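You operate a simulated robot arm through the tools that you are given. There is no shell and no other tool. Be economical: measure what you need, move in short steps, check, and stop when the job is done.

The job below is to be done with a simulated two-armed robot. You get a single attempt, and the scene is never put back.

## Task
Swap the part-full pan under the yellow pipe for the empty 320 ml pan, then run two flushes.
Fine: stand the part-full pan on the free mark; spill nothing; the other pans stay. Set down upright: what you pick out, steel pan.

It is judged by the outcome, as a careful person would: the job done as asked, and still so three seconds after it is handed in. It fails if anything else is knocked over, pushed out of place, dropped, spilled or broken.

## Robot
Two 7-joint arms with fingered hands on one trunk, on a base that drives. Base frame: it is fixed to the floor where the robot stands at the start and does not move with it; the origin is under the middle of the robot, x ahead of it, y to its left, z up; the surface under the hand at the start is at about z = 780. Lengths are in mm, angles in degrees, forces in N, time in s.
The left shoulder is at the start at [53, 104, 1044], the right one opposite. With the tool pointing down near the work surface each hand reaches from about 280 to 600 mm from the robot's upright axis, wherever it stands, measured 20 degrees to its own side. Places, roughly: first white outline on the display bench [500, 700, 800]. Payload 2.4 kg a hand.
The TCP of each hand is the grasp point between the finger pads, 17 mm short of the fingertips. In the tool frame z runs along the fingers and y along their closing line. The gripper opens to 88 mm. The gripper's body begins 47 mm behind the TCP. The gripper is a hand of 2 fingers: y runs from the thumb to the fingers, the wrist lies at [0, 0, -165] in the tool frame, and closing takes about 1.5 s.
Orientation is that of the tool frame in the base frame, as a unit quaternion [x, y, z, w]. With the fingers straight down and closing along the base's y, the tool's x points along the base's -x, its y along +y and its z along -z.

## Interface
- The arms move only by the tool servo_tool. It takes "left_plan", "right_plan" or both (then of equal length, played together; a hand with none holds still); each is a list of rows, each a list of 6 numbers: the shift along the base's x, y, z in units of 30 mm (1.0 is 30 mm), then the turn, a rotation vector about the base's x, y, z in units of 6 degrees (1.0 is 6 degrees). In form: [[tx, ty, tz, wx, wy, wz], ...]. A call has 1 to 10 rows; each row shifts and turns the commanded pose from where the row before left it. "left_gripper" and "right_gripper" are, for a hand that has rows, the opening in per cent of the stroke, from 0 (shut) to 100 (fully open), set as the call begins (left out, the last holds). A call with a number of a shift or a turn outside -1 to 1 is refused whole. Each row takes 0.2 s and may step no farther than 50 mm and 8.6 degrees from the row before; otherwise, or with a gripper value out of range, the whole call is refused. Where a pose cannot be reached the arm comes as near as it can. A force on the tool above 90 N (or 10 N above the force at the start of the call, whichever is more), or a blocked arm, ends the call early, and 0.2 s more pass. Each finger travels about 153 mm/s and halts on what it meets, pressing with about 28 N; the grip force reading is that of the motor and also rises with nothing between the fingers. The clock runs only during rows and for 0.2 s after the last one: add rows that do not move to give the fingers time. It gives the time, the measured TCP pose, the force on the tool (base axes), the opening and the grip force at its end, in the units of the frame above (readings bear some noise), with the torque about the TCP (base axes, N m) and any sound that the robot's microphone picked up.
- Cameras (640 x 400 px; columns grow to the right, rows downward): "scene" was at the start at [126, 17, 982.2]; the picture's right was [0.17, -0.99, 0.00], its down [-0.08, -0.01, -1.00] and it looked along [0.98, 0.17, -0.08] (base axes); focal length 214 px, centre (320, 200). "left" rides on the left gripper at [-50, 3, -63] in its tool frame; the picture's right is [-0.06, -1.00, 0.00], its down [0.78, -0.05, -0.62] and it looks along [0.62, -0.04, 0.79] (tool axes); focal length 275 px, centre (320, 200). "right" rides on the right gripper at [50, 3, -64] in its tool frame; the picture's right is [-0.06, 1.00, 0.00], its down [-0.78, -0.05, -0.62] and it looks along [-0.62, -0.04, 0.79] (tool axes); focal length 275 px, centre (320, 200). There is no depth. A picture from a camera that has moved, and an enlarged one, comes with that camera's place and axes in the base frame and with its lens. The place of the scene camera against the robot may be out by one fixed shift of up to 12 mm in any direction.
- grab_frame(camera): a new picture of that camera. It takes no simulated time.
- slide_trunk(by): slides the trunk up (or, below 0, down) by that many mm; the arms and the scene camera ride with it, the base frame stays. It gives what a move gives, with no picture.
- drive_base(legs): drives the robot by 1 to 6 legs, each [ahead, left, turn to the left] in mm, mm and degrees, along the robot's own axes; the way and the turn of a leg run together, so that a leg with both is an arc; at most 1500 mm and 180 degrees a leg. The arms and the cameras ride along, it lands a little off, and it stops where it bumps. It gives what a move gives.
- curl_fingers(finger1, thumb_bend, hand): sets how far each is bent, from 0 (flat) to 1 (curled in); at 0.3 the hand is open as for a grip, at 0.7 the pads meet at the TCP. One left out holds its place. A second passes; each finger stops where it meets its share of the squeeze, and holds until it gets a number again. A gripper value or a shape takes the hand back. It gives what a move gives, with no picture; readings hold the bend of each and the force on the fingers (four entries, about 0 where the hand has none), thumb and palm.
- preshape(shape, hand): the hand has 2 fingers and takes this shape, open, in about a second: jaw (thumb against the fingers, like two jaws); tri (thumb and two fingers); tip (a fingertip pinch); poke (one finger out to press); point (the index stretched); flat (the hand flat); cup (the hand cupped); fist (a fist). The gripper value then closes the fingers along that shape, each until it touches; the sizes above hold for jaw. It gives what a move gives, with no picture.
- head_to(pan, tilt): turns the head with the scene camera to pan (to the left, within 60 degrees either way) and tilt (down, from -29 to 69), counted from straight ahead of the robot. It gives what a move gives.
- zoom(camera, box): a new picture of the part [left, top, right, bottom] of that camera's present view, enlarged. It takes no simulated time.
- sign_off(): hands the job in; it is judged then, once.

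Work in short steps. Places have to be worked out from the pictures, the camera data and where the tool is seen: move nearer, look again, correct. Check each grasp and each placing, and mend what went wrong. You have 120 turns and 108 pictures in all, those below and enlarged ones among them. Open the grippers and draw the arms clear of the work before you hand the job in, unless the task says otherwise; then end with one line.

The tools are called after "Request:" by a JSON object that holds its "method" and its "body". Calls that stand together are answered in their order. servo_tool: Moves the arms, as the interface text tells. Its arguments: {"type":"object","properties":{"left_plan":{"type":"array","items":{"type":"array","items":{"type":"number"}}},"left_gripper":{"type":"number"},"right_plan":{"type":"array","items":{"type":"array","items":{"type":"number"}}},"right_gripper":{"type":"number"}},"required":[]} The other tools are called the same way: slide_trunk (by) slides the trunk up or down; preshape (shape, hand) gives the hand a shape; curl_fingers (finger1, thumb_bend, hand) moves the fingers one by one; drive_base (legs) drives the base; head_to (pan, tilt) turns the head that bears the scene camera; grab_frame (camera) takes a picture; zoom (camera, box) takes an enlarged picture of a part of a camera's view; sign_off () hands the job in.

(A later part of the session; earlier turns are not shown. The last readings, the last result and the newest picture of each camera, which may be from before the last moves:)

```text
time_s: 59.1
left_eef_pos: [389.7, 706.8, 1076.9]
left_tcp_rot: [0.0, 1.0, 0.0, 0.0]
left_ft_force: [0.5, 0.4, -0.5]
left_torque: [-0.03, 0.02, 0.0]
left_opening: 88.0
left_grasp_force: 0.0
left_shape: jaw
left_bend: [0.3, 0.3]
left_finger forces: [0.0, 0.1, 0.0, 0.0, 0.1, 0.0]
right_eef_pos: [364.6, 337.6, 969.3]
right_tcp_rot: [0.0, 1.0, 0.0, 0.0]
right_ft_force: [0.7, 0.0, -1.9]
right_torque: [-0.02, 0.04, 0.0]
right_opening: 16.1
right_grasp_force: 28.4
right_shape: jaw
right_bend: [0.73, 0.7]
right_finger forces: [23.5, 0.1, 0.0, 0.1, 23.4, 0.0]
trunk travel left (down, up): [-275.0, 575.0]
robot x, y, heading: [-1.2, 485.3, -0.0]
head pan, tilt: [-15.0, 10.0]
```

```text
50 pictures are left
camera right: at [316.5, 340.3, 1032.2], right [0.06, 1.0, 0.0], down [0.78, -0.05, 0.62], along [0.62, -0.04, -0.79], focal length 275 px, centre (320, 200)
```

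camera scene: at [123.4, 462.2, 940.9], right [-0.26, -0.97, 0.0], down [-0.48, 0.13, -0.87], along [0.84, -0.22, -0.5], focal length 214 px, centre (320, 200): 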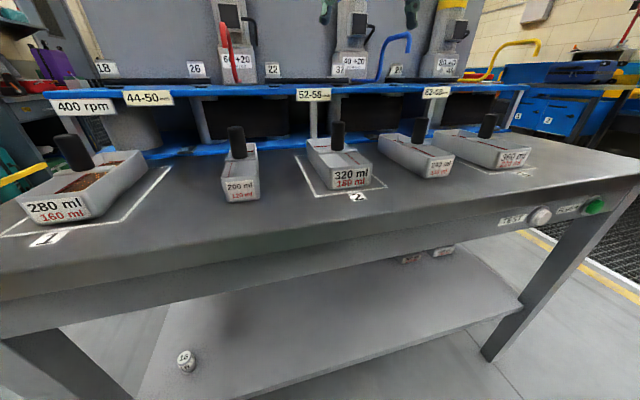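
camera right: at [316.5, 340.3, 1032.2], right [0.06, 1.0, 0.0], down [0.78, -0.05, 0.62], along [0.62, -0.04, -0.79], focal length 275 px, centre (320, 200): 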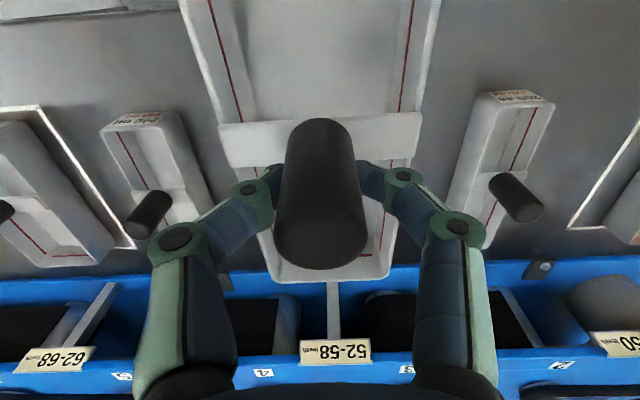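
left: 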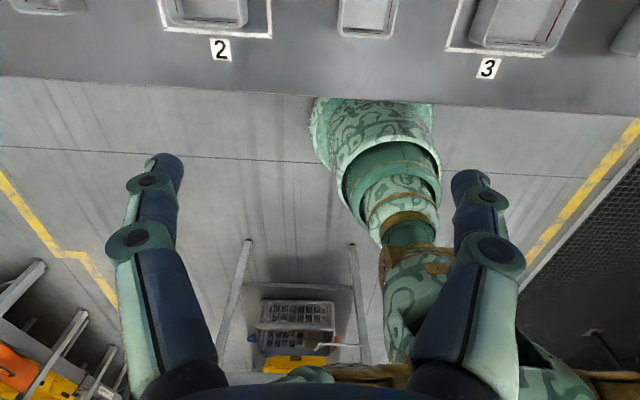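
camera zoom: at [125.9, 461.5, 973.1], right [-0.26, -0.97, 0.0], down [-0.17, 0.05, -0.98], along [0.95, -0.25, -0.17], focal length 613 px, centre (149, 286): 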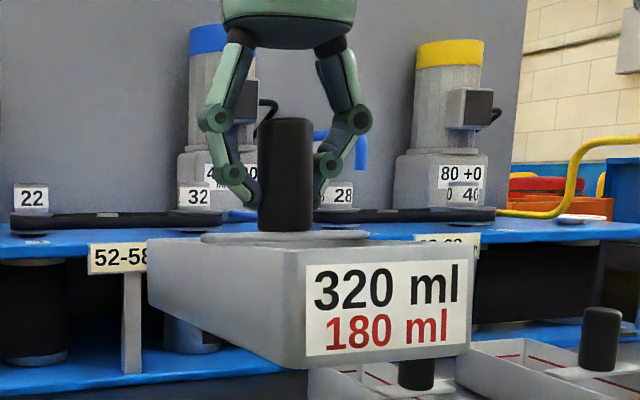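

Same ~5° rear-down tilt; I level it and drive right 485 mm to the yellow pipe place.

Request:
{"method": "servo_tool", "body": {"right_plan": [[0, 0, 0, 0, -0.3, 0], [0, 0, 0, 0, -0.3, 0], [0, 0, 0, 0, -0.25, 0], [0, 0, 0, 0, 0, 0]]}}

Request:
{"method": "drive_base", "body": {"legs": [[0, -245, 0], [0, -240, 0]]}}

Request:
{"method": "zoom", "body": {"camera": "scene", "box": [300, 100, 460, 240]}}

Request:
{"method": "grab_frame", "body": {"camera": "right"}}

```text
time_s: 60.1
left_eef_pos: [390.6, 706.8, 1076.9]
left_tcp_rot: [0.0, 1.0, -0.001, 0.0]
left_ft_force: [0.0, -0.4, -0.6]
left_torque: [0.04, 0.01, 0.01]
left_opening: 88.0
left_grasp_force: 0.1
left_shape: jaw
left_bend: [0.3, 0.3]
left_finger forces: [0.1, 0.1, 0.1, 0.0, 0.0, 0.0]
right_eef_pos: [363.6, 336.1, 968.7]
right_tcp_rot: [0.0, 0.999, 0.001, 0.044]
right_ft_force: [0.4, -0.4, -1.7]
right_torque: [-0.01, -0.02, 0.02]
right_opening: 16.3
right_grasp_force: 28.2
right_shape: jaw
right_bend: [0.73, 0.7]
right_finger forces: [23.5, 0.0, 0.0, 0.0, 23.4, 0.0]
trunk travel left (down, up): [-275.0, 575.0]
robot x, y, heading: [2.3, 484.4, -0.1]
head pan, tilt: [-15.0, 10.0]
```

```text
time_s: 63.3
left_eef_pos: [390.2, 221.5, 1077.6]
left_tcp_rot: [-0.001, 1.0, 0.0, -0.001]
left_ft_force: [-0.3, 0.2, 0.4]
left_torque: [-0.03, 0.01, -0.01]
left_opening: 87.8
left_grasp_force: 0.0
left_shape: jaw
left_bend: [0.3, 0.3]
left_finger forces: [0.0, 0.0, 0.1, 0.1, 0.0, 0.1]
right_eef_pos: [367.1, -148.8, 969.9]
right_tcp_rot: [-0.001, 0.999, 0.002, 0.045]
right_ft_force: [0.1, 0.2, -1.1]
right_torque: [0.01, 0.04, 0.0]
right_opening: 16.2
right_grasp_force: 27.7
right_shape: jaw
right_bend: [0.73, 0.7]
right_finger forces: [23.6, 0.1, 0.0, 0.0, 23.5, 0.0]
trunk travel left (down, up): [-275.0, 575.0]
robot x, y, heading: [1.5, -4.1, 0.2]
head pan, tilt: [-15.0, 10.0]
```

```text
2.86 times, centred on (380, 170) of scene
camera zoom: at [126.5, -25.1, 973.2], right [-0.26, -0.97, 0.0], down [-0.17, 0.04, -0.98], along [0.95, -0.25, -0.17], focal length 613 px, centre (149, 286)
```

zoom: 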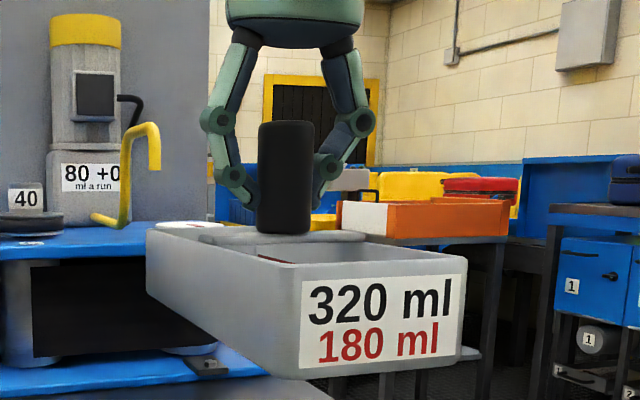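

```text
48 pictures are left
camera right: at [312.3, -146.1, 1027.3], right [0.06, 1.0, 0.01], down [0.73, -0.05, 0.69], along [0.68, -0.04, -0.73], focal length 275 px, centre (320, 200)
```

right: 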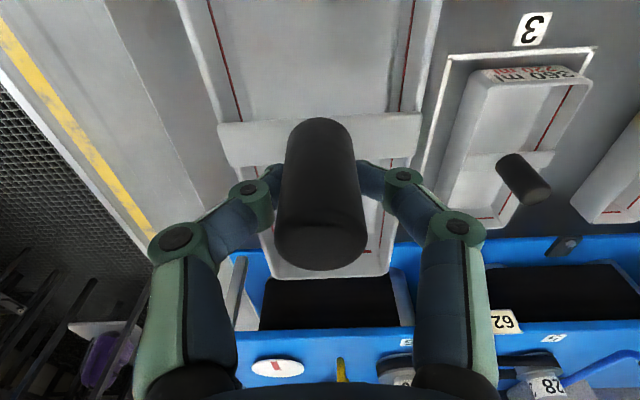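

Level and in place. I bring it down and forward toward the original spot (470, -144), staying low under the outlet.

Request:
{"method": "servo_tool", "body": {"right_plan": [[0.1, 0, -0.4, 0, 0, 0], [0.3, 0.05, -0.5, 0, 0, 0], [0.4, 0.05, -0.5, 0, 0, 0], [0.5, 0.05, -0.5, 0, 0, 0], [0.5, 0, -0.4, 0, 0, 0], [0.5, 0, -0.3, 0, 0, 0], [0.5, 0, -0.3, 0, 0, 0], [0.4, 0, -0.2, 0, 0, 0], [0.25, 0, -0.1, 0, 0, 0], [0, 0, 0, 0, 0, 0]]}}

Request:
{"method": "grab_frame", "body": {"camera": "right"}}

Request:
{"method": "grab_frame", "body": {"camera": "scene"}}

```text
time_s: 65.5
left_eef_pos: [390.5, 221.2, 1076.5]
left_tcp_rot: [-0.001, 1.0, -0.001, 0.0]
left_ft_force: [0.5, 0.0, 0.6]
left_torque: [-0.05, -0.02, 0.02]
left_opening: 88.0
left_grasp_force: 0.0
left_shape: jaw
left_bend: [0.3, 0.3]
left_finger forces: [0.0, 0.1, 0.0, 0.0, 0.0, 0.0]
right_eef_pos: [469.4, -143.5, 871.6]
right_tcp_rot: [-0.002, 0.999, 0.001, 0.045]
right_ft_force: [0.9, -0.2, -2.4]
right_torque: [0.01, -0.01, 0.0]
right_opening: 16.4
right_grasp_force: 27.7
right_shape: jaw
right_bend: [0.73, 0.7]
right_finger forces: [23.7, 0.0, 0.0, 0.1, 23.4, 0.0]
trunk travel left (down, up): [-275.0, 575.0]
robot x, y, heading: [0.9, 2.2, 0.4]
head pan, tilt: [-15.0, 10.0]
```

```text
47 pictures are left
camera right: at [416.4, -141.1, 930.8], right [0.06, 1.0, 0.01], down [0.73, -0.05, 0.69], along [0.68, -0.04, -0.73], focal length 275 px, centre (320, 200)
```

right: 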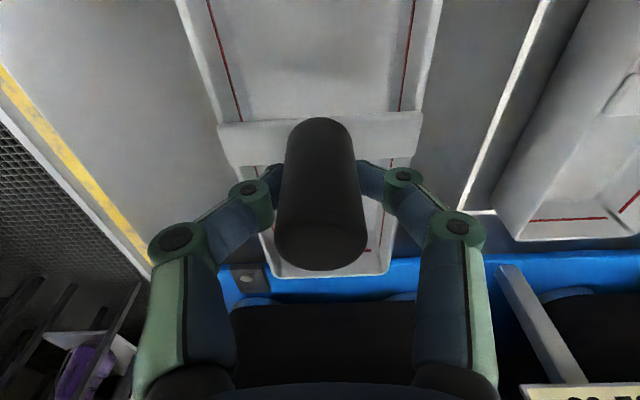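

```text
46 pictures are left
camera scene: at [126.6, -25.0, 973.2], right [-0.26, -0.97, 0.0], down [-0.17, 0.04, -0.98], along [0.95, -0.25, -0.17], focal length 214 px, centre (320, 200)
```

scene: 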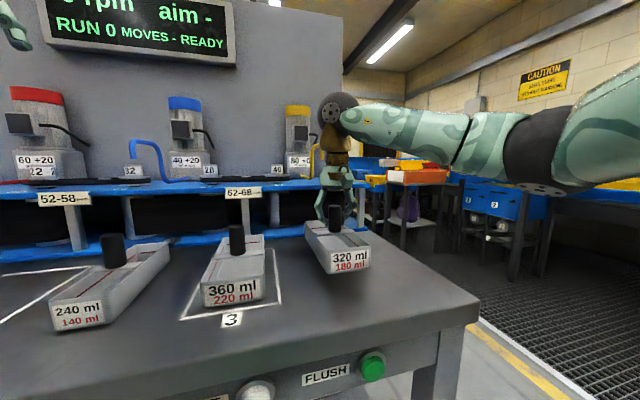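

Position matches the original spot. I lower to contact.

Request:
{"method": "servo_tool", "body": {"right_plan": [[0, 0, -0.3, 0, 0, 0], [0, 0, -0.25, 0, 0, 0], [0, 0, -0.1, 0, 0, 0], [0, 0, -0.07, 0, 0, 0], [0, 0, 0, 0, 0, 0]]}}

```text
time_s: 66.7
left_eef_pos: [391.2, 220.7, 1076.1]
left_tcp_rot: [-0.002, 1.0, 0.0, 0.0]
left_ft_force: [0.0, -0.4, 0.1]
left_torque: [0.01, -0.06, -0.01]
left_opening: 87.8
left_grasp_force: 0.0
left_shape: jaw
left_bend: [0.3, 0.3]
left_finger forces: [0.0, 0.0, 0.0, 0.0, 0.1, 0.1]
right_eef_pos: [469.2, -144.9, 851.4]
right_tcp_rot: [-0.003, 0.999, 0.001, 0.045]
right_ft_force: [0.2, 0.4, -2.0]
right_torque: [0.02, 0.01, -0.01]
right_opening: 16.2
right_grasp_force: 28.7
right_shape: jaw
right_bend: [0.73, 0.7]
right_finger forces: [23.6, 0.1, 0.1, 0.1, 23.4, 0.0]
trunk travel left (down, up): [-275.0, 575.0]
robot x, y, heading: [-2.3, -2.6, 0.3]
head pan, tilt: [-15.0, 10.0]
```

No contact yet; a couple of mm more.

Request:
{"method": "servo_tool", "body": {"right_plan": [[0, 0, -0.06, 0, 0, 0], [0, 0, -0.05, 0, 0, 0], [0, 0, 0, 0, 0, 0]]}}

Request:
{"method": "zoom", "body": {"camera": "scene", "box": [260, 130, 420, 290]}}

```text
time_s: 67.5
left_eef_pos: [389.7, 221.5, 1077.7]
left_tcp_rot: [0.0, 1.0, 0.001, -0.001]
left_ft_force: [0.8, -1.0, 0.1]
left_torque: [-0.01, 0.01, -0.01]
left_opening: 87.9
left_grasp_force: 0.0
left_shape: jaw
left_bend: [0.3, 0.3]
left_finger forces: [0.0, 0.1, 0.0, 0.0, 0.0, 0.0]
right_eef_pos: [469.4, -144.8, 847.1]
right_tcp_rot: [-0.001, 0.999, 0.0, 0.044]
right_ft_force: [0.3, -1.0, 4.2]
right_torque: [-0.03, -0.02, 0.02]
right_opening: 16.7
right_grasp_force: 27.9
right_shape: jaw
right_bend: [0.74, 0.7]
right_finger forces: [24.7, 0.0, 0.1, 0.1, 25.6, 0.0]
trunk travel left (down, up): [-275.0, 575.0]
robot x, y, heading: [-1.3, -2.0, 0.1]
head pan, tilt: [-15.0, 10.0]
```

```text
2.50 times, centred on (340, 210) of scene
camera zoom: at [126.3, -25.0, 973.3], right [-0.26, -0.97, 0.0], down [-0.17, 0.04, -0.98], along [0.95, -0.25, -0.17], focal length 536 px, centre (270, 175)
```

zoom: 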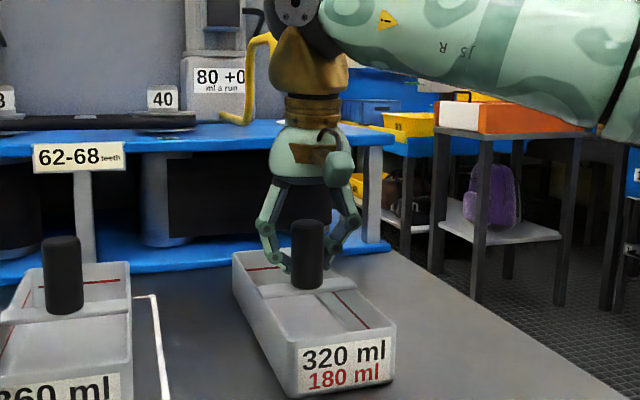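

Pan is down (4 N up). I release and lift straight up, then back, low enough not to disturb the pipe.

Request:
{"method": "servo_tool", "body": {"right_plan": [[0, 0, 0, 0, 0, 0], [0, 0, 0, 0, 0, 0]], "right_gripper": 26}}

Request:
{"method": "servo_tool", "body": {"right_plan": [[0, 0, 0, 0, 0, 0], [0, 0, 0, 0, 0, 0], [0, 0, 0, 0, 0, 0], [0, 0, 0.5, 0, 0, 0], [0, 0, 0.8, 0, 0, 0], [-0.5, 0, 0.8, 0, 0.25, 0], [-0.8, 0, 0.8, 0, 0.3, 0], [-0.8, 0, 0.8, 0, 0.3, 0], [-0.8, 0, 0.8, 0, 0, 0]], "right_gripper": 100}}

Request:
{"method": "grab_frame", "body": {"camera": "right"}}

Request:
{"method": "zoom", "body": {"camera": "scene", "box": [260, 130, 420, 290]}}

```text
time_s: 68.1
left_eef_pos: [390.7, 221.8, 1077.0]
left_tcp_rot: [-0.002, 1.0, 0.0, 0.0]
left_ft_force: [-0.1, 0.6, 0.5]
left_torque: [0.02, 0.0, -0.01]
left_opening: 88.0
left_grasp_force: 0.0
left_shape: jaw
left_bend: [0.3, 0.3]
left_finger forces: [0.0, 0.0, 0.1, 0.0, 0.0, 0.1]
right_eef_pos: [469.8, -144.4, 846.3]
right_tcp_rot: [-0.001, 0.999, 0.0, 0.043]
right_ft_force: [0.7, 0.0, -0.4]
right_torque: [0.0, 0.02, 0.0]
right_opening: 22.6
right_grasp_force: 0.0
right_shape: jaw
right_bend: [0.73, 0.7]
right_finger forces: [0.0, 0.1, 0.0, 0.0, 0.0, 0.1]
trunk travel left (down, up): [-275.0, 575.0]
robot x, y, heading: [4.6, -0.7, -0.1]
head pan, tilt: [-15.0, 10.0]
```

```text
time_s: 70.1
left_eef_pos: [389.8, 221.0, 1076.2]
left_tcp_rot: [-0.002, 1.0, -0.001, 0.0]
left_ft_force: [0.1, -0.2, -0.8]
left_torque: [-0.03, 0.03, -0.04]
left_opening: 87.8
left_grasp_force: 0.0
left_shape: jaw
left_bend: [0.3, 0.3]
left_finger forces: [0.1, 0.0, 0.0, 0.0, 0.0, 0.1]
right_eef_pos: [381.0, -144.7, 984.5]
right_tcp_rot: [-0.001, 1.0, 0.001, -0.001]
right_ft_force: [0.1, 0.1, -0.2]
right_torque: [0.03, -0.02, 0.05]
right_opening: 88.1
right_grasp_force: 0.1
right_shape: jaw
right_bend: [0.3, 0.3]
right_finger forces: [0.0, 0.1, 0.0, 0.1, 0.0, 0.0]
trunk travel left (down, up): [-275.0, 575.0]
robot x, y, heading: [1.6, -3.5, 0.1]
head pan, tilt: [-15.0, 10.0]
```

```text
44 pictures are left
camera right: at [333.4, -141.7, 1048.3], right [0.06, 1.0, 0.0], down [0.79, -0.05, 0.62], along [0.62, -0.04, -0.79], focal length 275 px, centre (320, 200)
```

right: 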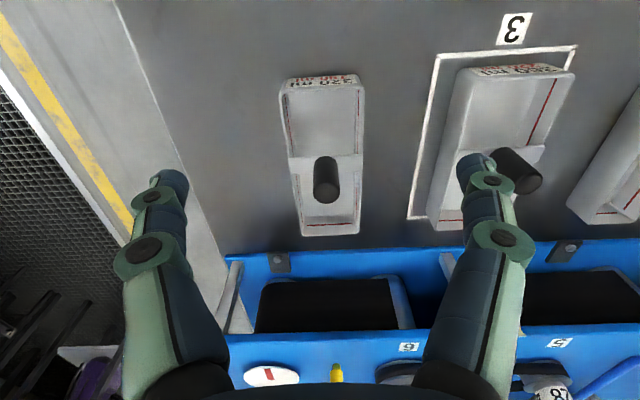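

```text
2.50 times, centred on (340, 210) of scene
camera zoom: at [126.4, -25.0, 973.2], right [-0.26, -0.97, 0.0], down [-0.17, 0.04, -0.98], along [0.95, -0.25, -0.17], focal length 536 px, centre (270, 175)
```

zoom: 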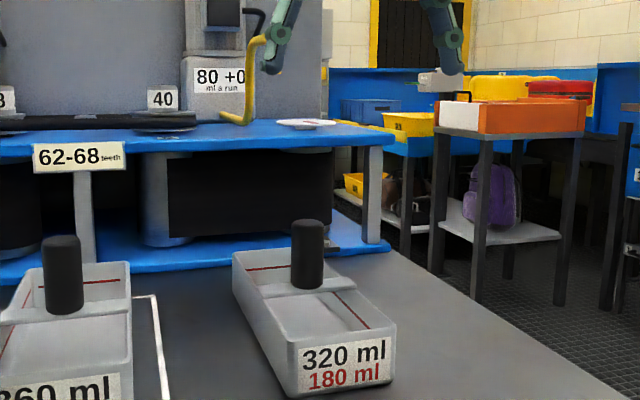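

Pan is set. To verify the outlet really is over the pan I move the hand aside and measure the pipe tip from a level view and a high view.

Request:
{"method": "servo_tool", "body": {"right_plan": [[-0.8, -0.8, 0, 0, 0, 0], [-0.8, -0.8, 0, 0, 0, 0], [0, -1, 0, 0, 0, 0], [0, -1, 0, 0, 0, 0], [0, -0.8, 0, 0, 0, 0], [0, 0, 0, 0, 0, 0]]}}

Request:
{"method": "zoom", "body": {"camera": "scene", "box": [280, 120, 380, 270]}}

Request:
{"method": "slide_trunk", "body": {"by": 400}}

Request:
{"method": "head_to", "body": {"pan": -15, "tilt": 45}}

Request:
{"method": "zoom", "body": {"camera": "scene", "box": [250, 110, 390, 260]}}

```text
time_s: 71.5
left_eef_pos: [389.8, 221.0, 1075.7]
left_tcp_rot: [-0.002, 1.0, 0.0, 0.0]
left_ft_force: [0.0, 0.6, -0.6]
left_torque: [-0.05, 0.02, 0.01]
left_opening: 87.9
left_grasp_force: 0.0
left_shape: jaw
left_bend: [0.3, 0.3]
left_finger forces: [0.1, 0.0, 0.0, 0.1, 0.0, 0.1]
right_eef_pos: [332.8, -278.2, 982.0]
right_tcp_rot: [-0.002, 1.0, 0.001, 0.0]
right_ft_force: [0.1, 0.1, 0.6]
right_torque: [0.0, 0.0, 0.0]
right_opening: 88.2
right_grasp_force: 0.1
right_shape: jaw
right_bend: [0.3, 0.3]
right_finger forces: [0.0, 0.1, 0.0, 0.1, 0.0, 0.0]
trunk travel left (down, up): [-275.0, 575.0]
robot x, y, heading: [3.2, -1.4, 0.1]
head pan, tilt: [-15.0, 10.0]
```

```text
2.67 times, centred on (330, 195) of scene
camera zoom: at [126.4, -25.1, 973.2], right [-0.26, -0.97, 0.0], down [-0.17, 0.04, -0.98], along [0.95, -0.25, -0.17], focal length 572 px, centre (293, 213)
```

zoom: 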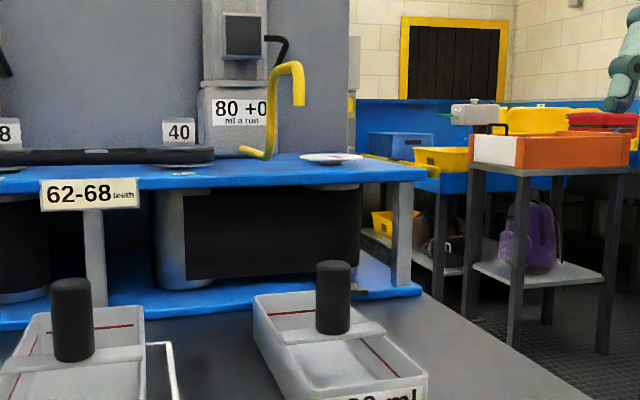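

```text
time_s: 75.3
left_eef_pos: [390.4, 221.1, 1477.1]
left_tcp_rot: [-0.002, 1.0, 0.0, 0.0]
left_ft_force: [0.3, -0.3, -0.2]
left_torque: [-0.01, -0.01, 0.01]
left_opening: 88.0
left_grasp_force: 0.0
left_shape: jaw
left_bend: [0.3, 0.3]
left_finger forces: [0.0, 0.1, 0.0, 0.1, 0.0, 0.1]
right_eef_pos: [336.0, -277.4, 1382.7]
right_tcp_rot: [-0.002, 1.0, 0.001, 0.0]
right_ft_force: [-0.6, 0.4, 0.7]
right_torque: [0.02, 0.0, -0.01]
right_opening: 87.9
right_grasp_force: 0.0
right_shape: jaw
right_bend: [0.3, 0.3]
right_finger forces: [0.1, 0.0, 0.1, 0.1, 0.0, 0.0]
trunk travel left (down, up): [-675.0, 175.0]
robot x, y, heading: [-1.3, -2.1, 0.4]
head pan, tilt: [-15.0, 10.0]
```

```text
time_s: 76.4
left_eef_pos: [389.9, 221.6, 1476.9]
left_tcp_rot: [-0.002, 1.0, 0.0, -0.001]
left_ft_force: [-0.3, 0.3, 0.1]
left_torque: [-0.03, -0.01, 0.01]
left_opening: 88.1
left_grasp_force: 0.0
left_shape: jaw
left_bend: [0.3, 0.3]
left_finger forces: [0.1, 0.0, 0.1, 0.1, 0.0, 0.0]
right_eef_pos: [335.5, -276.7, 1382.7]
right_tcp_rot: [-0.002, 1.0, 0.002, 0.0]
right_ft_force: [-0.4, 0.3, 1.2]
right_torque: [0.01, -0.02, -0.04]
right_opening: 87.9
right_grasp_force: 0.1
right_shape: jaw
right_bend: [0.3, 0.3]
right_finger forces: [0.0, 0.1, 0.0, 0.1, 0.0, 0.0]
trunk travel left (down, up): [-675.0, 175.0]
robot x, y, heading: [2.7, 1.0, 0.3]
head pan, tilt: [-15.0, 45.0]
```

```text
2.67 times, centred on (320, 185) of scene
camera zoom: at [107.5, -22.1, 1320.1], right [-0.26, -0.97, 0.0], down [-0.68, 0.18, -0.71], along [0.68, -0.18, -0.71], focal length 572 px, centre (320, 240)
```

zoom: 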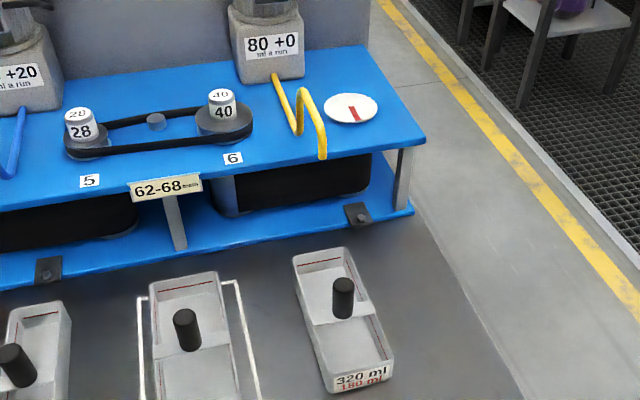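

The tip is ~12 mm inside the pan's rear edge — under the pipe, but slim margin. I'll nudge the pan about 12 mm further back for safety: lower the trunk and return to the handle.

Request:
{"method": "slide_trunk", "body": {"by": -400}}

Request:
{"method": "servo_tool", "body": {"right_plan": [[0, 0.9, 0, 0, 0, 0], [0, 0.9, 0, 0, 0, 0], [0, 0.9, 0, 0, 0, 0], [0.4, 0.9, 0, 0, 0, 0], [0.8, 0.85, -0.4, 0, 0, 0], [0.8, 0, -0.6, 0, 0, 0], [0.8, 0, -0.6, 0, 0, 0], [0.8, 0, -0.6, 0, 0, 0], [0.9, 0, -0.6, 0, 0, 0], [0, 0, 0, 0, 0, 0]]}}

Request:
{"method": "grab_frame", "body": {"camera": "right"}}

```text
time_s: 80.2
left_eef_pos: [389.0, 222.0, 1077.5]
left_tcp_rot: [-0.002, 1.0, 0.0, -0.001]
left_ft_force: [-0.2, -0.4, -0.1]
left_torque: [0.01, 0.04, -0.01]
left_opening: 87.8
left_grasp_force: 0.0
left_shape: jaw
left_bend: [0.3, 0.3]
left_finger forces: [0.0, 0.0, 0.0, 0.0, 0.1, 0.1]
right_eef_pos: [334.3, -277.0, 983.6]
right_tcp_rot: [0.0, 1.0, 0.001, 0.0]
right_ft_force: [-1.5, -0.3, 0.8]
right_torque: [0.0, -0.01, 0.01]
right_opening: 87.9
right_grasp_force: 0.0
right_shape: jaw
right_bend: [0.3, 0.3]
right_finger forces: [0.0, 0.1, 0.0, 0.1, 0.0, 0.1]
trunk travel left (down, up): [-275.0, 575.0]
robot x, y, heading: [4.6, -5.5, 0.1]
head pan, tilt: [-15.0, 45.0]
```

```text
time_s: 82.4
left_eef_pos: [390.7, 221.6, 1076.1]
left_tcp_rot: [-0.002, 1.0, 0.0, 0.0]
left_ft_force: [-0.4, -0.4, 0.3]
left_torque: [-0.03, -0.03, 0.02]
left_opening: 87.7
left_grasp_force: 0.0
left_shape: jaw
left_bend: [0.3, 0.3]
left_finger forces: [0.1, 0.1, 0.0, 0.0, 0.1, 0.1]
right_eef_pos: [471.8, -144.1, 897.1]
right_tcp_rot: [-0.001, 1.0, 0.001, 0.0]
right_ft_force: [-0.2, -0.4, 0.5]
right_torque: [0.0, -0.04, 0.04]
right_opening: 87.9
right_grasp_force: 0.0
right_shape: jaw
right_bend: [0.3, 0.3]
right_finger forces: [0.0, 0.0, 0.0, 0.0, 0.1, 0.1]
trunk travel left (down, up): [-275.0, 575.0]
robot x, y, heading: [0.5, -2.4, 0.1]
head pan, tilt: [-15.0, 45.0]
```

```text
40 pictures are left
camera right: at [423.2, -140.7, 960.6], right [0.06, 1.0, 0.0], down [0.78, -0.05, 0.62], along [0.62, -0.04, -0.79], focal length 275 px, centre (320, 200)
```

right: 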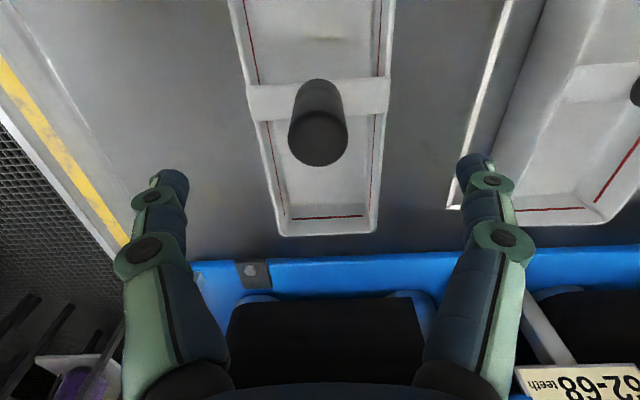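

Aligned within 2 mm. Descend and close in steps.

Request:
{"method": "servo_tool", "body": {"right_plan": [[-0.08, 0, -0.6, 0, 0, 0], [0, 0, -0.6, 0, 0, 0], [0, 0, -0.43, 0, 0, 0], [0, 0, 0, 0, 0, 0]]}}

Request:
{"method": "servo_tool", "body": {"right_plan": [[0, 0, 0, 0, 0, 0], [0, 0, 0, 0, 0, 0], [0, 0, 0, 0, 0, 0]], "right_gripper": 28}}

Request:
{"method": "grab_frame", "body": {"camera": "right"}}

```text
time_s: 83.4
left_eef_pos: [389.7, 220.9, 1076.9]
left_tcp_rot: [-0.002, 1.0, 0.0, 0.0]
left_ft_force: [-0.5, 0.1, -0.9]
left_torque: [0.02, -0.02, -0.03]
left_opening: 87.9
left_grasp_force: 0.1
left_shape: jaw
left_bend: [0.3, 0.3]
left_finger forces: [0.0, 0.0, 0.1, 0.0, 0.0, 0.0]
right_eef_pos: [467.7, -143.3, 849.4]
right_tcp_rot: [-0.002, 1.0, 0.0, 0.0]
right_ft_force: [0.2, 0.4, -0.8]
right_torque: [-0.02, 0.01, 0.01]
right_opening: 87.8
right_grasp_force: 0.0
right_shape: jaw
right_bend: [0.3, 0.3]
right_finger forces: [0.0, 0.1, 0.1, 0.0, 0.0, 0.0]
trunk travel left (down, up): [-275.0, 575.0]
robot x, y, heading: [3.1, -2.9, 0.5]
head pan, tilt: [-15.0, 45.0]
```

```text
time_s: 84.2
left_eef_pos: [389.9, 222.2, 1076.7]
left_tcp_rot: [-0.001, 1.0, 0.0, 0.0]
left_ft_force: [-0.6, -1.2, 0.3]
left_torque: [0.02, 0.02, 0.0]
left_opening: 88.2
left_grasp_force: 0.1
left_shape: jaw
left_bend: [0.3, 0.3]
left_finger forces: [0.0, 0.0, 0.1, 0.1, 0.1, 0.0]
right_eef_pos: [466.9, -142.6, 848.3]
right_tcp_rot: [-0.002, 1.0, 0.001, 0.0]
right_ft_force: [-0.4, -0.1, -0.1]
right_torque: [-0.01, -0.02, 0.02]
right_opening: 25.1
right_grasp_force: 0.0
right_shape: jaw
right_bend: [0.73, 0.7]
right_finger forces: [0.0, 0.0, 0.0, 0.0, 0.1, 0.0]
trunk travel left (down, up): [-275.0, 575.0]
robot x, y, heading: [0.9, -5.1, 0.2]
head pan, tilt: [-15.0, 45.0]
```

```text
39 pictures are left
camera right: at [417.8, -140.0, 912.9], right [0.06, 1.0, 0.0], down [0.78, -0.05, 0.62], along [0.62, -0.04, -0.79], focal length 275 px, centre (320, 200)
```

right: 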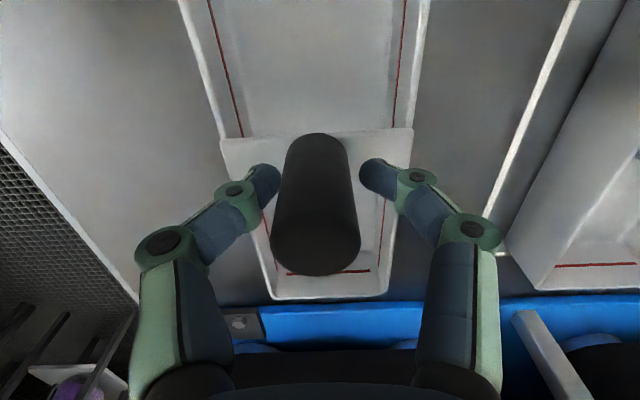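

Handle sits ~3 mm ahead of the good-grasp picture; shift +2.5 mm and close.

Request:
{"method": "servo_tool", "body": {"right_plan": [[0.08, -0.05, 0, 0, 0, 0], [0, 0, 0, 0, 0, 0]], "right_gripper": 22}}

Request:
{"method": "servo_tool", "body": {"right_plan": [[0, 0, 0, 0, 0, 0], [0, 0, 0, 0, 0, 0]], "right_gripper": 18}}

Request:
{"method": "servo_tool", "body": {"right_plan": [[0, 0, 0.05, 0, 0, 0], [0.1, 0, 0, 0, 0, 0], [0.15, 0, 0, 0, 0, 0], [0.15, 0, 0, 0, 0, 0], [0, 0, -0.05, 0, 0, 0], [0, 0, 0, 0, 0, 0]]}}

Request:
{"method": "grab_frame", "body": {"camera": "right"}}

```text
time_s: 84.8
left_eef_pos: [389.7, 221.5, 1076.8]
left_tcp_rot: [-0.001, 1.0, 0.001, 0.0]
left_ft_force: [-0.2, -0.6, 0.0]
left_torque: [-0.03, -0.01, -0.01]
left_opening: 88.1
left_grasp_force: 0.0
left_shape: jaw
left_bend: [0.3, 0.3]
left_finger forces: [0.1, 0.0, 0.1, 0.1, 0.1, 0.0]
right_eef_pos: [469.4, -145.6, 848.8]
right_tcp_rot: [-0.002, 1.0, 0.001, 0.0]
right_ft_force: [-0.8, 0.6, -0.4]
right_torque: [-0.01, 0.01, 0.0]
right_opening: 20.4
right_grasp_force: 0.0
right_shape: jaw
right_bend: [0.73, 0.7]
right_finger forces: [0.6, 0.1, 0.0, 0.0, 0.5, 0.0]
trunk travel left (down, up): [-275.0, 575.0]
robot x, y, heading: [2.5, -5.7, 0.2]
head pan, tilt: [-15.0, 45.0]
```

```text
time_s: 85.4
left_eef_pos: [390.3, 221.4, 1077.7]
left_tcp_rot: [-0.002, 1.0, 0.0, 0.001]
left_ft_force: [-0.6, -0.2, -0.3]
left_torque: [-0.02, -0.01, 0.0]
left_opening: 88.2
left_grasp_force: 0.1
left_shape: jaw
left_bend: [0.3, 0.3]
left_finger forces: [0.0, 0.0, 0.0, 0.0, 0.0, 0.1]
right_eef_pos: [469.0, -145.0, 849.3]
right_tcp_rot: [-0.002, 1.0, 0.0, -0.001]
right_ft_force: [0.3, -0.5, -1.3]
right_torque: [0.01, 0.01, 0.01]
right_opening: 16.4
right_grasp_force: 28.3
right_shape: jaw
right_bend: [0.73, 0.7]
right_finger forces: [23.5, 0.1, 0.0, 0.0, 23.5, 0.0]
trunk travel left (down, up): [-275.0, 575.0]
robot x, y, heading: [1.4, -0.1, 0.1]
head pan, tilt: [-15.0, 45.0]
```

```text
time_s: 86.8
left_eef_pos: [390.0, 221.0, 1076.1]
left_tcp_rot: [-0.001, 1.0, 0.0, -0.001]
left_ft_force: [0.6, 0.7, 0.4]
left_torque: [-0.04, 0.03, 0.0]
left_opening: 87.9
left_grasp_force: 0.0
left_shape: jaw
left_bend: [0.3, 0.3]
left_finger forces: [0.0, 0.0, 0.0, 0.1, 0.0, 0.0]
right_eef_pos: [480.8, -144.1, 849.2]
right_tcp_rot: [-0.001, 1.0, 0.0, 0.0]
right_ft_force: [0.0, -0.2, -1.3]
right_torque: [0.0, 0.01, 0.03]
right_opening: 16.2
right_grasp_force: 28.1
right_shape: jaw
right_bend: [0.73, 0.7]
right_finger forces: [23.6, 0.0, 0.0, 0.1, 23.5, 0.0]
trunk travel left (down, up): [-275.0, 575.0]
robot x, y, heading: [1.9, -1.2, 0.0]
head pan, tilt: [-15.0, 45.0]
```

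```text
38 pictures are left
camera right: at [432.4, -141.6, 913.4], right [0.06, 1.0, 0.0], down [0.78, -0.05, 0.62], along [0.62, -0.04, -0.79], focal length 275 px, centre (320, 200)
```

right: 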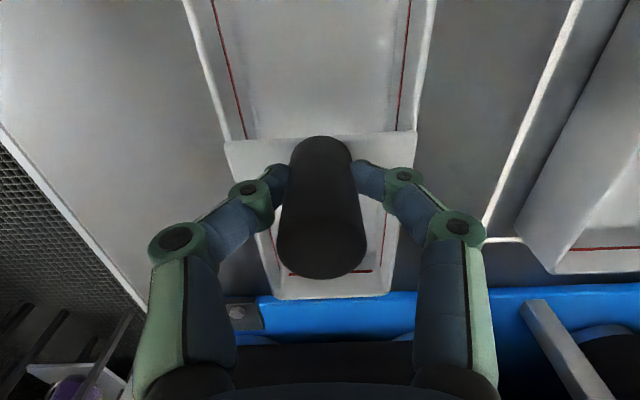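

Moved 12 mm back. I settle it 1 mm and release, then withdraw.

Request:
{"method": "servo_tool", "body": {"right_plan": [[0, 0, -0.04, 0, 0, 0], [0, 0, 0, 0, 0, 0]]}}

Request:
{"method": "servo_tool", "body": {"right_plan": [[0, 0, 0, 0, 0, 0], [0, 0, 0, 0, 0, 0]], "right_gripper": 26}}

Request:
{"method": "servo_tool", "body": {"right_plan": [[0, 0, 0, 0, 0, 0], [0, 0, 0, 0, 0, 0], [0, 0, 0, 0, 0, 0], [0, 0, 0.5, 0, 0, 0], [0, 0, 0.8, 0, 0, 0], [-0.8, 0, 0.8, 0, 0, 0], [-1, 0, 0.8, 0, 0, 0], [-1, 0, 0.8, 0, 0, 0], [-1, 0, 0.8, 0, 0, 0]], "right_gripper": 100}}

Request:
{"method": "grab_frame", "body": {"camera": "right"}}

Request:
{"method": "grab_frame", "body": {"camera": "scene"}}

```text
time_s: 87.4
left_eef_pos: [389.7, 221.1, 1077.0]
left_tcp_rot: [-0.002, 1.0, 0.0, 0.0]
left_ft_force: [-0.4, -0.3, -1.0]
left_torque: [0.0, -0.01, 0.0]
left_opening: 88.0
left_grasp_force: 0.0
left_shape: jaw
left_bend: [0.3, 0.3]
left_finger forces: [0.1, 0.0, 0.0, 0.0, 0.0, 0.0]
right_eef_pos: [481.1, -144.9, 848.2]
right_tcp_rot: [-0.001, 1.0, 0.0, 0.0]
right_ft_force: [-0.7, -0.5, 0.2]
right_torque: [0.04, -0.02, 0.02]
right_opening: 16.4
right_grasp_force: 27.9
right_shape: jaw
right_bend: [0.73, 0.7]
right_finger forces: [23.9, 0.0, 0.1, 0.0, 24.4, 0.1]
trunk travel left (down, up): [-275.0, 575.0]
robot x, y, heading: [-0.1, -0.2, 0.3]
head pan, tilt: [-15.0, 45.0]
```

```text
time_s: 88.0
left_eef_pos: [390.4, 221.3, 1077.5]
left_tcp_rot: [-0.002, 1.0, 0.0, 0.0]
left_ft_force: [-0.1, 0.4, 0.2]
left_torque: [-0.01, 0.0, -0.01]
left_opening: 88.1
left_grasp_force: 0.1
left_shape: jaw
left_bend: [0.3, 0.3]
left_finger forces: [0.1, 0.1, 0.0, 0.0, 0.1, 0.1]
right_eef_pos: [481.8, -143.8, 848.8]
right_tcp_rot: [-0.001, 1.0, 0.001, -0.001]
right_ft_force: [0.1, -0.3, 0.7]
right_torque: [0.02, -0.03, 0.02]
right_opening: 22.6
right_grasp_force: 0.0
right_shape: jaw
right_bend: [0.73, 0.7]
right_finger forces: [0.0, 0.0, 0.0, 0.0, 0.0, 0.0]
trunk travel left (down, up): [-275.0, 575.0]
robot x, y, heading: [2.1, -3.2, 0.1]
head pan, tilt: [-15.0, 45.0]
```

```text
time_s: 90.0
left_eef_pos: [390.5, 221.4, 1077.6]
left_tcp_rot: [-0.002, 1.0, 0.0, -0.001]
left_ft_force: [0.1, -0.6, -0.8]
left_torque: [-0.01, -0.01, 0.02]
left_opening: 88.0
left_grasp_force: 0.1
left_shape: jaw
left_bend: [0.3, 0.3]
left_finger forces: [0.1, 0.1, 0.0, 0.0, 0.0, 0.0]
right_eef_pos: [367.7, -145.3, 983.4]
right_tcp_rot: [-0.001, 1.0, 0.0, 0.0]
right_ft_force: [-0.4, 0.1, -0.3]
right_torque: [0.03, -0.01, 0.0]
right_opening: 87.9
right_grasp_force: 0.1
right_shape: jaw
right_bend: [0.3, 0.3]
right_finger forces: [0.1, 0.1, 0.0, 0.0, 0.0, 0.0]
trunk travel left (down, up): [-275.0, 575.0]
robot x, y, heading: [-1.0, -3.9, 0.2]
head pan, tilt: [-15.0, 45.0]
```

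```text
37 pictures are left
camera right: at [319.4, -141.0, 1047.3], right [0.06, 1.0, 0.0], down [0.78, -0.05, 0.62], along [0.62, -0.04, -0.79], focal length 275 px, centre (320, 200)
```

right: 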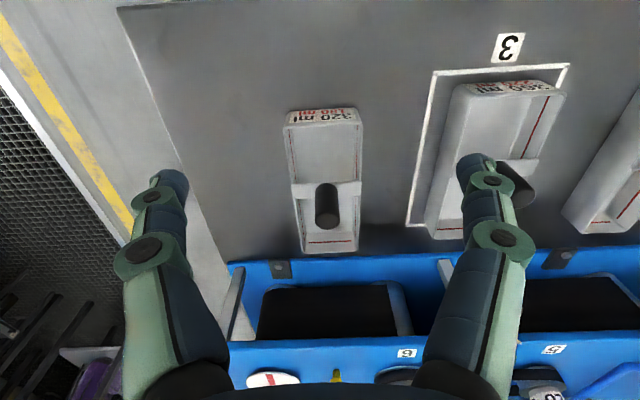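

```text
36 pictures are left
camera scene: at [115.1, -22.0, 918.3], right [-0.26, -0.97, 0.0], down [-0.68, 0.18, -0.71], along [0.68, -0.18, -0.71], focal length 214 px, centre (320, 200)
```

scene: 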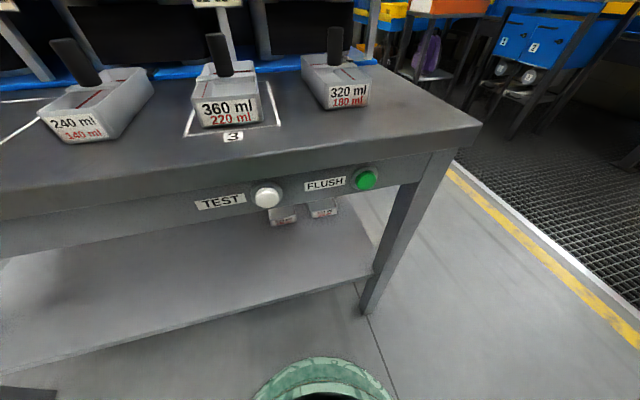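

The 320 ml pan sits well under the outlet. FLUSH (green) triangulates to about (326, -146, 709). I back the base 300 mm, and close the right hand into a pointer.

Request:
{"method": "drive_base", "body": {"legs": [[-300, 0, 0]]}}

Request:
{"method": "servo_tool", "body": {"right_plan": [[0.6, 0, 0, 0, -1, 0], [0.6, 0, 0, 0, -1, 0], [0.6, 0, -0.2, 0, -1, 0], [0.6, 0, -0.4, 0, -1, 0], [0.4, 0, -0.4, 0, -1, 0], [0.4, 0, -0.4, 0, -1, 0], [0.3, 0, -0.4, 0, -1, 0], [0, 0, -0.4, 0, -1, 0], [0, 0, 0, 0, 0, 0]], "right_gripper": 0}}

Request:
{"method": "grab_frame", "body": {"camera": "scene"}}

```text
time_s: 92.0
left_eef_pos: [95.1, 220.2, 1076.7]
left_tcp_rot: [-0.001, 1.0, 0.0, 0.0]
left_ft_force: [-0.1, -0.5, 0.0]
left_torque: [0.01, 0.0, -0.01]
left_opening: 87.9
left_grasp_force: 0.0
left_shape: jaw
left_bend: [0.3, 0.3]
left_finger forces: [0.1, 0.0, 0.0, 0.0, 0.1, 0.0]
right_eef_pos: [71.9, -145.1, 983.8]
right_tcp_rot: [0.0, 1.0, 0.001, 0.0]
right_ft_force: [-0.8, 0.8, 0.6]
right_torque: [-0.06, 0.01, 0.02]
right_opening: 88.0
right_grasp_force: 0.0
right_shape: jaw
right_bend: [0.3, 0.3]
right_finger forces: [0.0, 0.1, 0.0, 0.1, 0.0, 0.0]
trunk travel left (down, up): [-275.0, 575.0]
robot x, y, heading: [-294.9, -4.5, 0.1]
head pan, tilt: [-15.0, 45.0]
```

```text
time_s: 94.0
left_eef_pos: [93.7, 220.7, 1077.1]
left_tcp_rot: [-0.002, 1.0, -0.001, 0.0]
left_ft_force: [-0.2, -0.7, -0.2]
left_torque: [-0.01, -0.03, 0.01]
left_opening: 87.8
left_grasp_force: 0.0
left_shape: jaw
left_bend: [0.3, 0.3]
left_finger forces: [0.1, 0.0, 0.0, 0.1, 0.0, 0.1]
right_eef_pos: [176.2, -145.0, 917.5]
right_tcp_rot: [-0.001, 0.914, 0.001, 0.406]
right_ft_force: [0.2, 0.0, 0.2]
right_torque: [-0.01, 0.0, 0.02]
right_opening: 0.2
right_grasp_force: 27.5
right_shape: jaw
right_bend: [0.54, 0.67]
right_finger forces: [0.1, 0.0, 0.0, 0.1, 0.0, 0.0]
trunk travel left (down, up): [-275.0, 575.0]
robot x, y, heading: [-294.2, -3.5, 0.2]
head pan, tilt: [-15.0, 45.0]
```

```text
35 pictures are left
camera scene: at [-181.0, -22.8, 918.3], right [-0.26, -0.97, 0.0], down [-0.68, 0.18, -0.71], along [0.68, -0.18, -0.71], focal length 214 px, centre (320, 200)
```

scene: 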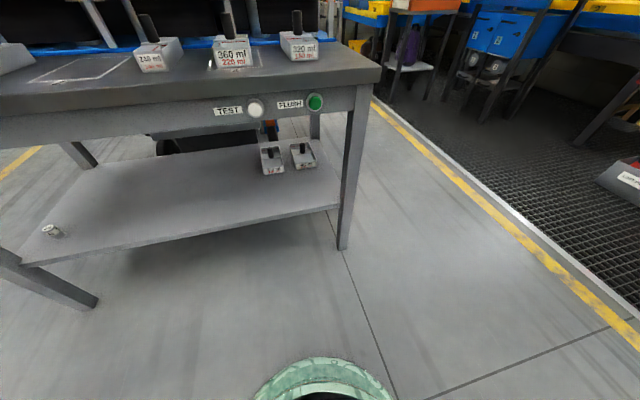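

Second fix gives the button at (322, -143, 712). I finish turning the hand to point forward and lower it in front of the button.

Request:
{"method": "servo_tool", "body": {"right_plan": [[0, 0, -0.7, 0, -1, 0], [0, 0, -0.7, 0, -1, 0], [0, 0, -0.7, 0, -1, 0], [0, 0, -0.7, 0, -1, 0], [0.2, 0, -0.8, 0, -1, 0], [0.2, 0, -0.8, 0, -1, 0], [0.3, 0.05, -0.8, 0, -1, 0], [0.3, 0, -0.8, 0, 0, 0], [0.3, 0, -0.8, 0, 0, 0], [0, 0, 0, 0, 0, 0]]}}

Request:
{"method": "grab_frame", "body": {"camera": "right"}}

Request:
{"method": "grab_frame", "body": {"camera": "scene"}}

```text
time_s: 96.2
left_eef_pos: [94.4, 218.7, 1076.5]
left_tcp_rot: [-0.001, 1.0, 0.0, 0.0]
left_ft_force: [-1.4, -0.2, -0.6]
left_torque: [0.01, 0.02, -0.01]
left_opening: 87.8
left_grasp_force: 0.1
left_shape: jaw
left_bend: [0.3, 0.3]
left_finger forces: [0.0, 0.0, 0.0, 0.0, 0.0, 0.0]
right_eef_pos: [262.8, -184.3, 1085.7]
right_tcp_rot: [-0.002, 0.733, 0.001, 0.68]
right_ft_force: [-0.1, 0.2, 1.1]
right_torque: [0.0, 0.0, -0.02]
right_opening: 0.0
right_grasp_force: 28.2
right_shape: jaw
right_bend: [0.54, 0.67]
right_finger forces: [0.1, 0.0, 0.1, 0.0, 0.0, 0.1]
right hand out of reach, approached as far as the arm can: row 2, 3, 4, 5, 6, 7, 8, 9
trunk travel left (down, up): [-275.0, 575.0]
robot x, y, heading: [-295.5, -6.4, 0.2]
head pan, tilt: [-15.0, 45.0]
```

```text
34 pictures are left
camera right: at [196.9, -181.6, 1040.8], right [0.0, 1.0, 0.06], down [-0.56, -0.05, 0.83], along [0.83, -0.03, 0.56], focal length 275 px, centre (320, 200)
```

right: 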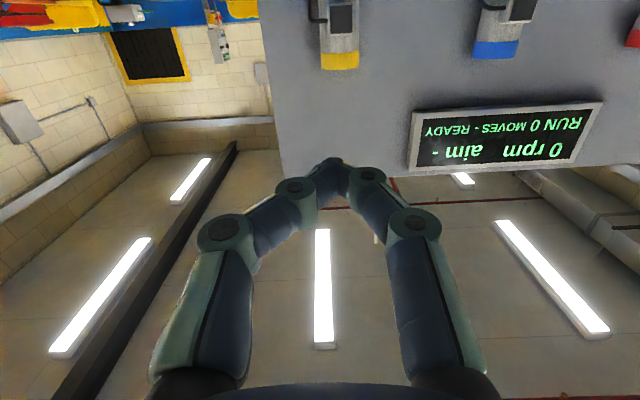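

```text
33 pictures are left
camera scene: at [-181.0, -22.8, 918.3], right [-0.26, -0.97, 0.0], down [-0.68, 0.18, -0.71], along [0.68, -0.18, -0.71], focal length 214 px, centre (320, 200)
```

scene: 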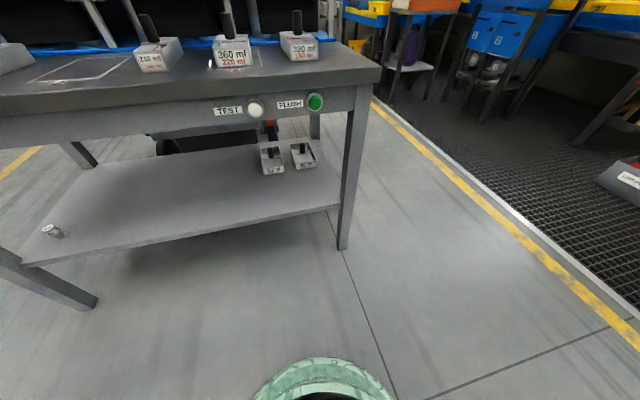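

The arm can point forward only near shoulder height, so I lower the trunk fully and work from there.

Request:
{"method": "slide_trunk", "body": {"by": -275}}

Request:
{"method": "servo_tool", "body": {"right_plan": [[-0.2, 0.2, -0.2, 0, 0, 0], [0, 0.2, -0.2, 0, 0, 0]]}}

```text
time_s: 99.0
left_eef_pos: [93.0, 219.8, 802.5]
left_tcp_rot: [-0.001, 1.0, 0.0, 0.0]
left_ft_force: [0.3, 0.5, -0.1]
left_torque: [0.03, -0.05, -0.02]
left_opening: 87.8
left_grasp_force: 0.0
left_shape: jaw
left_bend: [0.3, 0.3]
left_finger forces: [0.0, 0.1, 0.0, 0.0, 0.0, 0.0]
right_eef_pos: [261.4, -183.8, 811.5]
right_tcp_rot: [-0.003, 0.729, 0.002, 0.685]
right_ft_force: [0.7, 0.1, -0.4]
right_torque: [0.0, 0.02, 0.0]
right_opening: 0.0
right_grasp_force: 28.6
right_shape: jaw
right_bend: [0.54, 0.67]
right_finger forces: [0.0, 0.0, 0.0, 0.1, 0.1, 0.0]
trunk travel left (down, up): [0.0, 850.0]
robot x, y, heading: [-293.5, 2.0, 0.0]
head pan, tilt: [-15.0, 45.0]
```

```text
time_s: 99.6
left_eef_pos: [93.9, 219.3, 802.0]
left_tcp_rot: [-0.001, 1.0, 0.0, 0.0]
left_ft_force: [-1.3, -0.1, 0.3]
left_torque: [-0.01, -0.04, 0.01]
left_opening: 87.7
left_grasp_force: 0.1
left_shape: jaw
left_bend: [0.3, 0.3]
left_finger forces: [0.0, 0.1, 0.0, 0.1, 0.0, 0.0]
right_eef_pos: [257.3, -167.7, 809.4]
right_tcp_rot: [-0.013, 0.728, 0.005, 0.685]
right_ft_force: [0.7, -0.2, -0.9]
right_torque: [0.0, -0.01, -0.01]
right_opening: 0.1
right_grasp_force: 28.0
right_shape: jaw
right_bend: [0.54, 0.67]
right_finger forces: [0.0, 0.0, 0.0, 0.0, 0.0, 0.0]
right hand out of reach, approached as far as the arm can: row 1, 2
trunk travel left (down, up): [0.0, 850.0]
robot x, y, heading: [-303.0, -5.5, -0.1]
head pan, tilt: [-15.0, 45.0]
```

Level pointing is at the reach limit, so I pitch the hand to about 45° down, which was reachable, and aim at TCP (245, -144, 735).

Request:
{"method": "servo_tool", "body": {"right_plan": [[-0.1, 0.1, 0, 0, 1, 0], [-0.1, 0.1, 0, 0, 1, 0], [-0.1, 0.1, -0.2, 0, 1, 0], [-0.1, 0.1, -0.4, 0, 1, 0], [0, 0.1, -0.4, 0, 1, 0], [0, 0.1, -0.5, 0, 1, 0], [0, 0.1, -0.5, 0, 1, 0], [0, 0, -0.5, 0, 0, 0], [0, 0, 0, 0, 0, 0]]}}

Request:
{"method": "grab_frame", "body": {"camera": "right"}}

Request:
{"method": "head_to", "body": {"pan": -25, "tilt": 5}}

Request:
{"method": "grab_frame", "body": {"camera": "scene"}}

```text
time_s: 101.6
left_eef_pos: [94.4, 219.7, 802.4]
left_tcp_rot: [-0.002, 1.0, 0.0, -0.001]
left_ft_force: [0.6, 0.5, 1.5]
left_torque: [0.01, -0.05, 0.03]
left_opening: 87.8
left_grasp_force: 0.2
left_shape: jaw
left_bend: [0.3, 0.3]
left_finger forces: [0.0, 0.0, 0.1, 0.0, 0.0, 0.1]
right_eef_pos: [244.0, -143.5, 733.8]
right_tcp_rot: [-0.001, 0.926, 0.001, 0.377]
right_ft_force: [-0.4, 0.4, 0.4]
right_torque: [-0.03, 0.02, -0.01]
right_opening: 0.0
right_grasp_force: 28.2
right_shape: jaw
right_bend: [0.54, 0.67]
right_finger forces: [0.0, 0.0, 0.0, 0.1, 0.0, 0.0]
trunk travel left (down, up): [0.0, 850.0]
robot x, y, heading: [-295.5, -3.5, 0.2]
head pan, tilt: [-15.0, 45.0]
```

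```text
32 pictures are left
camera right: at [166.6, -141.4, 744.6], right [0.04, 1.0, 0.05], down [0.13, -0.05, 0.99], along [0.99, -0.03, -0.13], focal length 275 px, centre (320, 200)
```

right: 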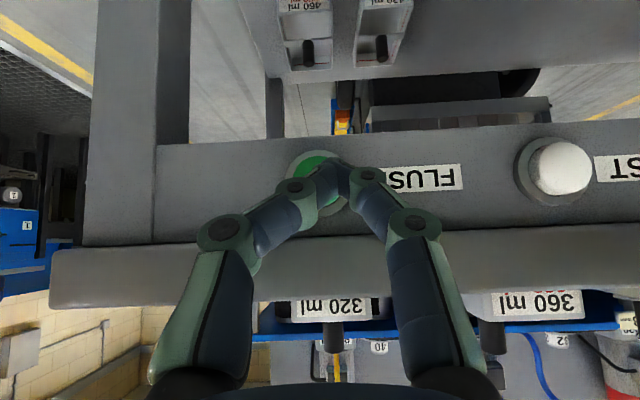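

```text
time_s: 102.7
left_eef_pos: [93.9, 218.8, 802.5]
left_tcp_rot: [-0.001, 1.0, 0.0, 0.0]
left_ft_force: [0.2, -0.2, 0.8]
left_torque: [0.02, 0.0, -0.04]
left_opening: 87.9
left_grasp_force: 0.1
left_shape: jaw
left_bend: [0.3, 0.3]
left_finger forces: [0.0, 0.1, 0.0, 0.0, 0.1, 0.0]
right_eef_pos: [245.6, -143.3, 733.0]
right_tcp_rot: [-0.001, 0.926, 0.002, 0.376]
right_ft_force: [0.3, -0.1, 0.7]
right_torque: [0.02, -0.03, 0.02]
right_opening: 0.0
right_grasp_force: 28.1
right_shape: jaw
right_bend: [0.54, 0.67]
right_finger forces: [0.1, 0.1, 0.0, 0.0, 0.0, 0.0]
trunk travel left (down, up): [0.0, 850.0]
robot x, y, heading: [-294.4, -3.2, 0.1]
head pan, tilt: [-25.0, 5.0]
```

```text
31 pictures are left
camera scene: at [-158.8, -36.3, 688.9], right [-0.37, -0.93, 0.0], down [-0.31, 0.12, -0.94], along [0.88, -0.35, -0.34], focal length 214 px, centre (320, 200)
```

scene: 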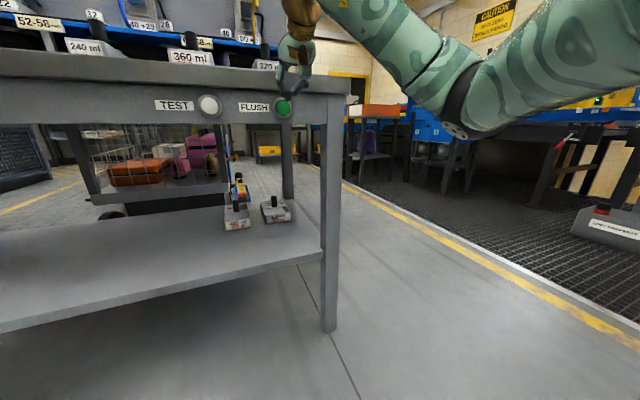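

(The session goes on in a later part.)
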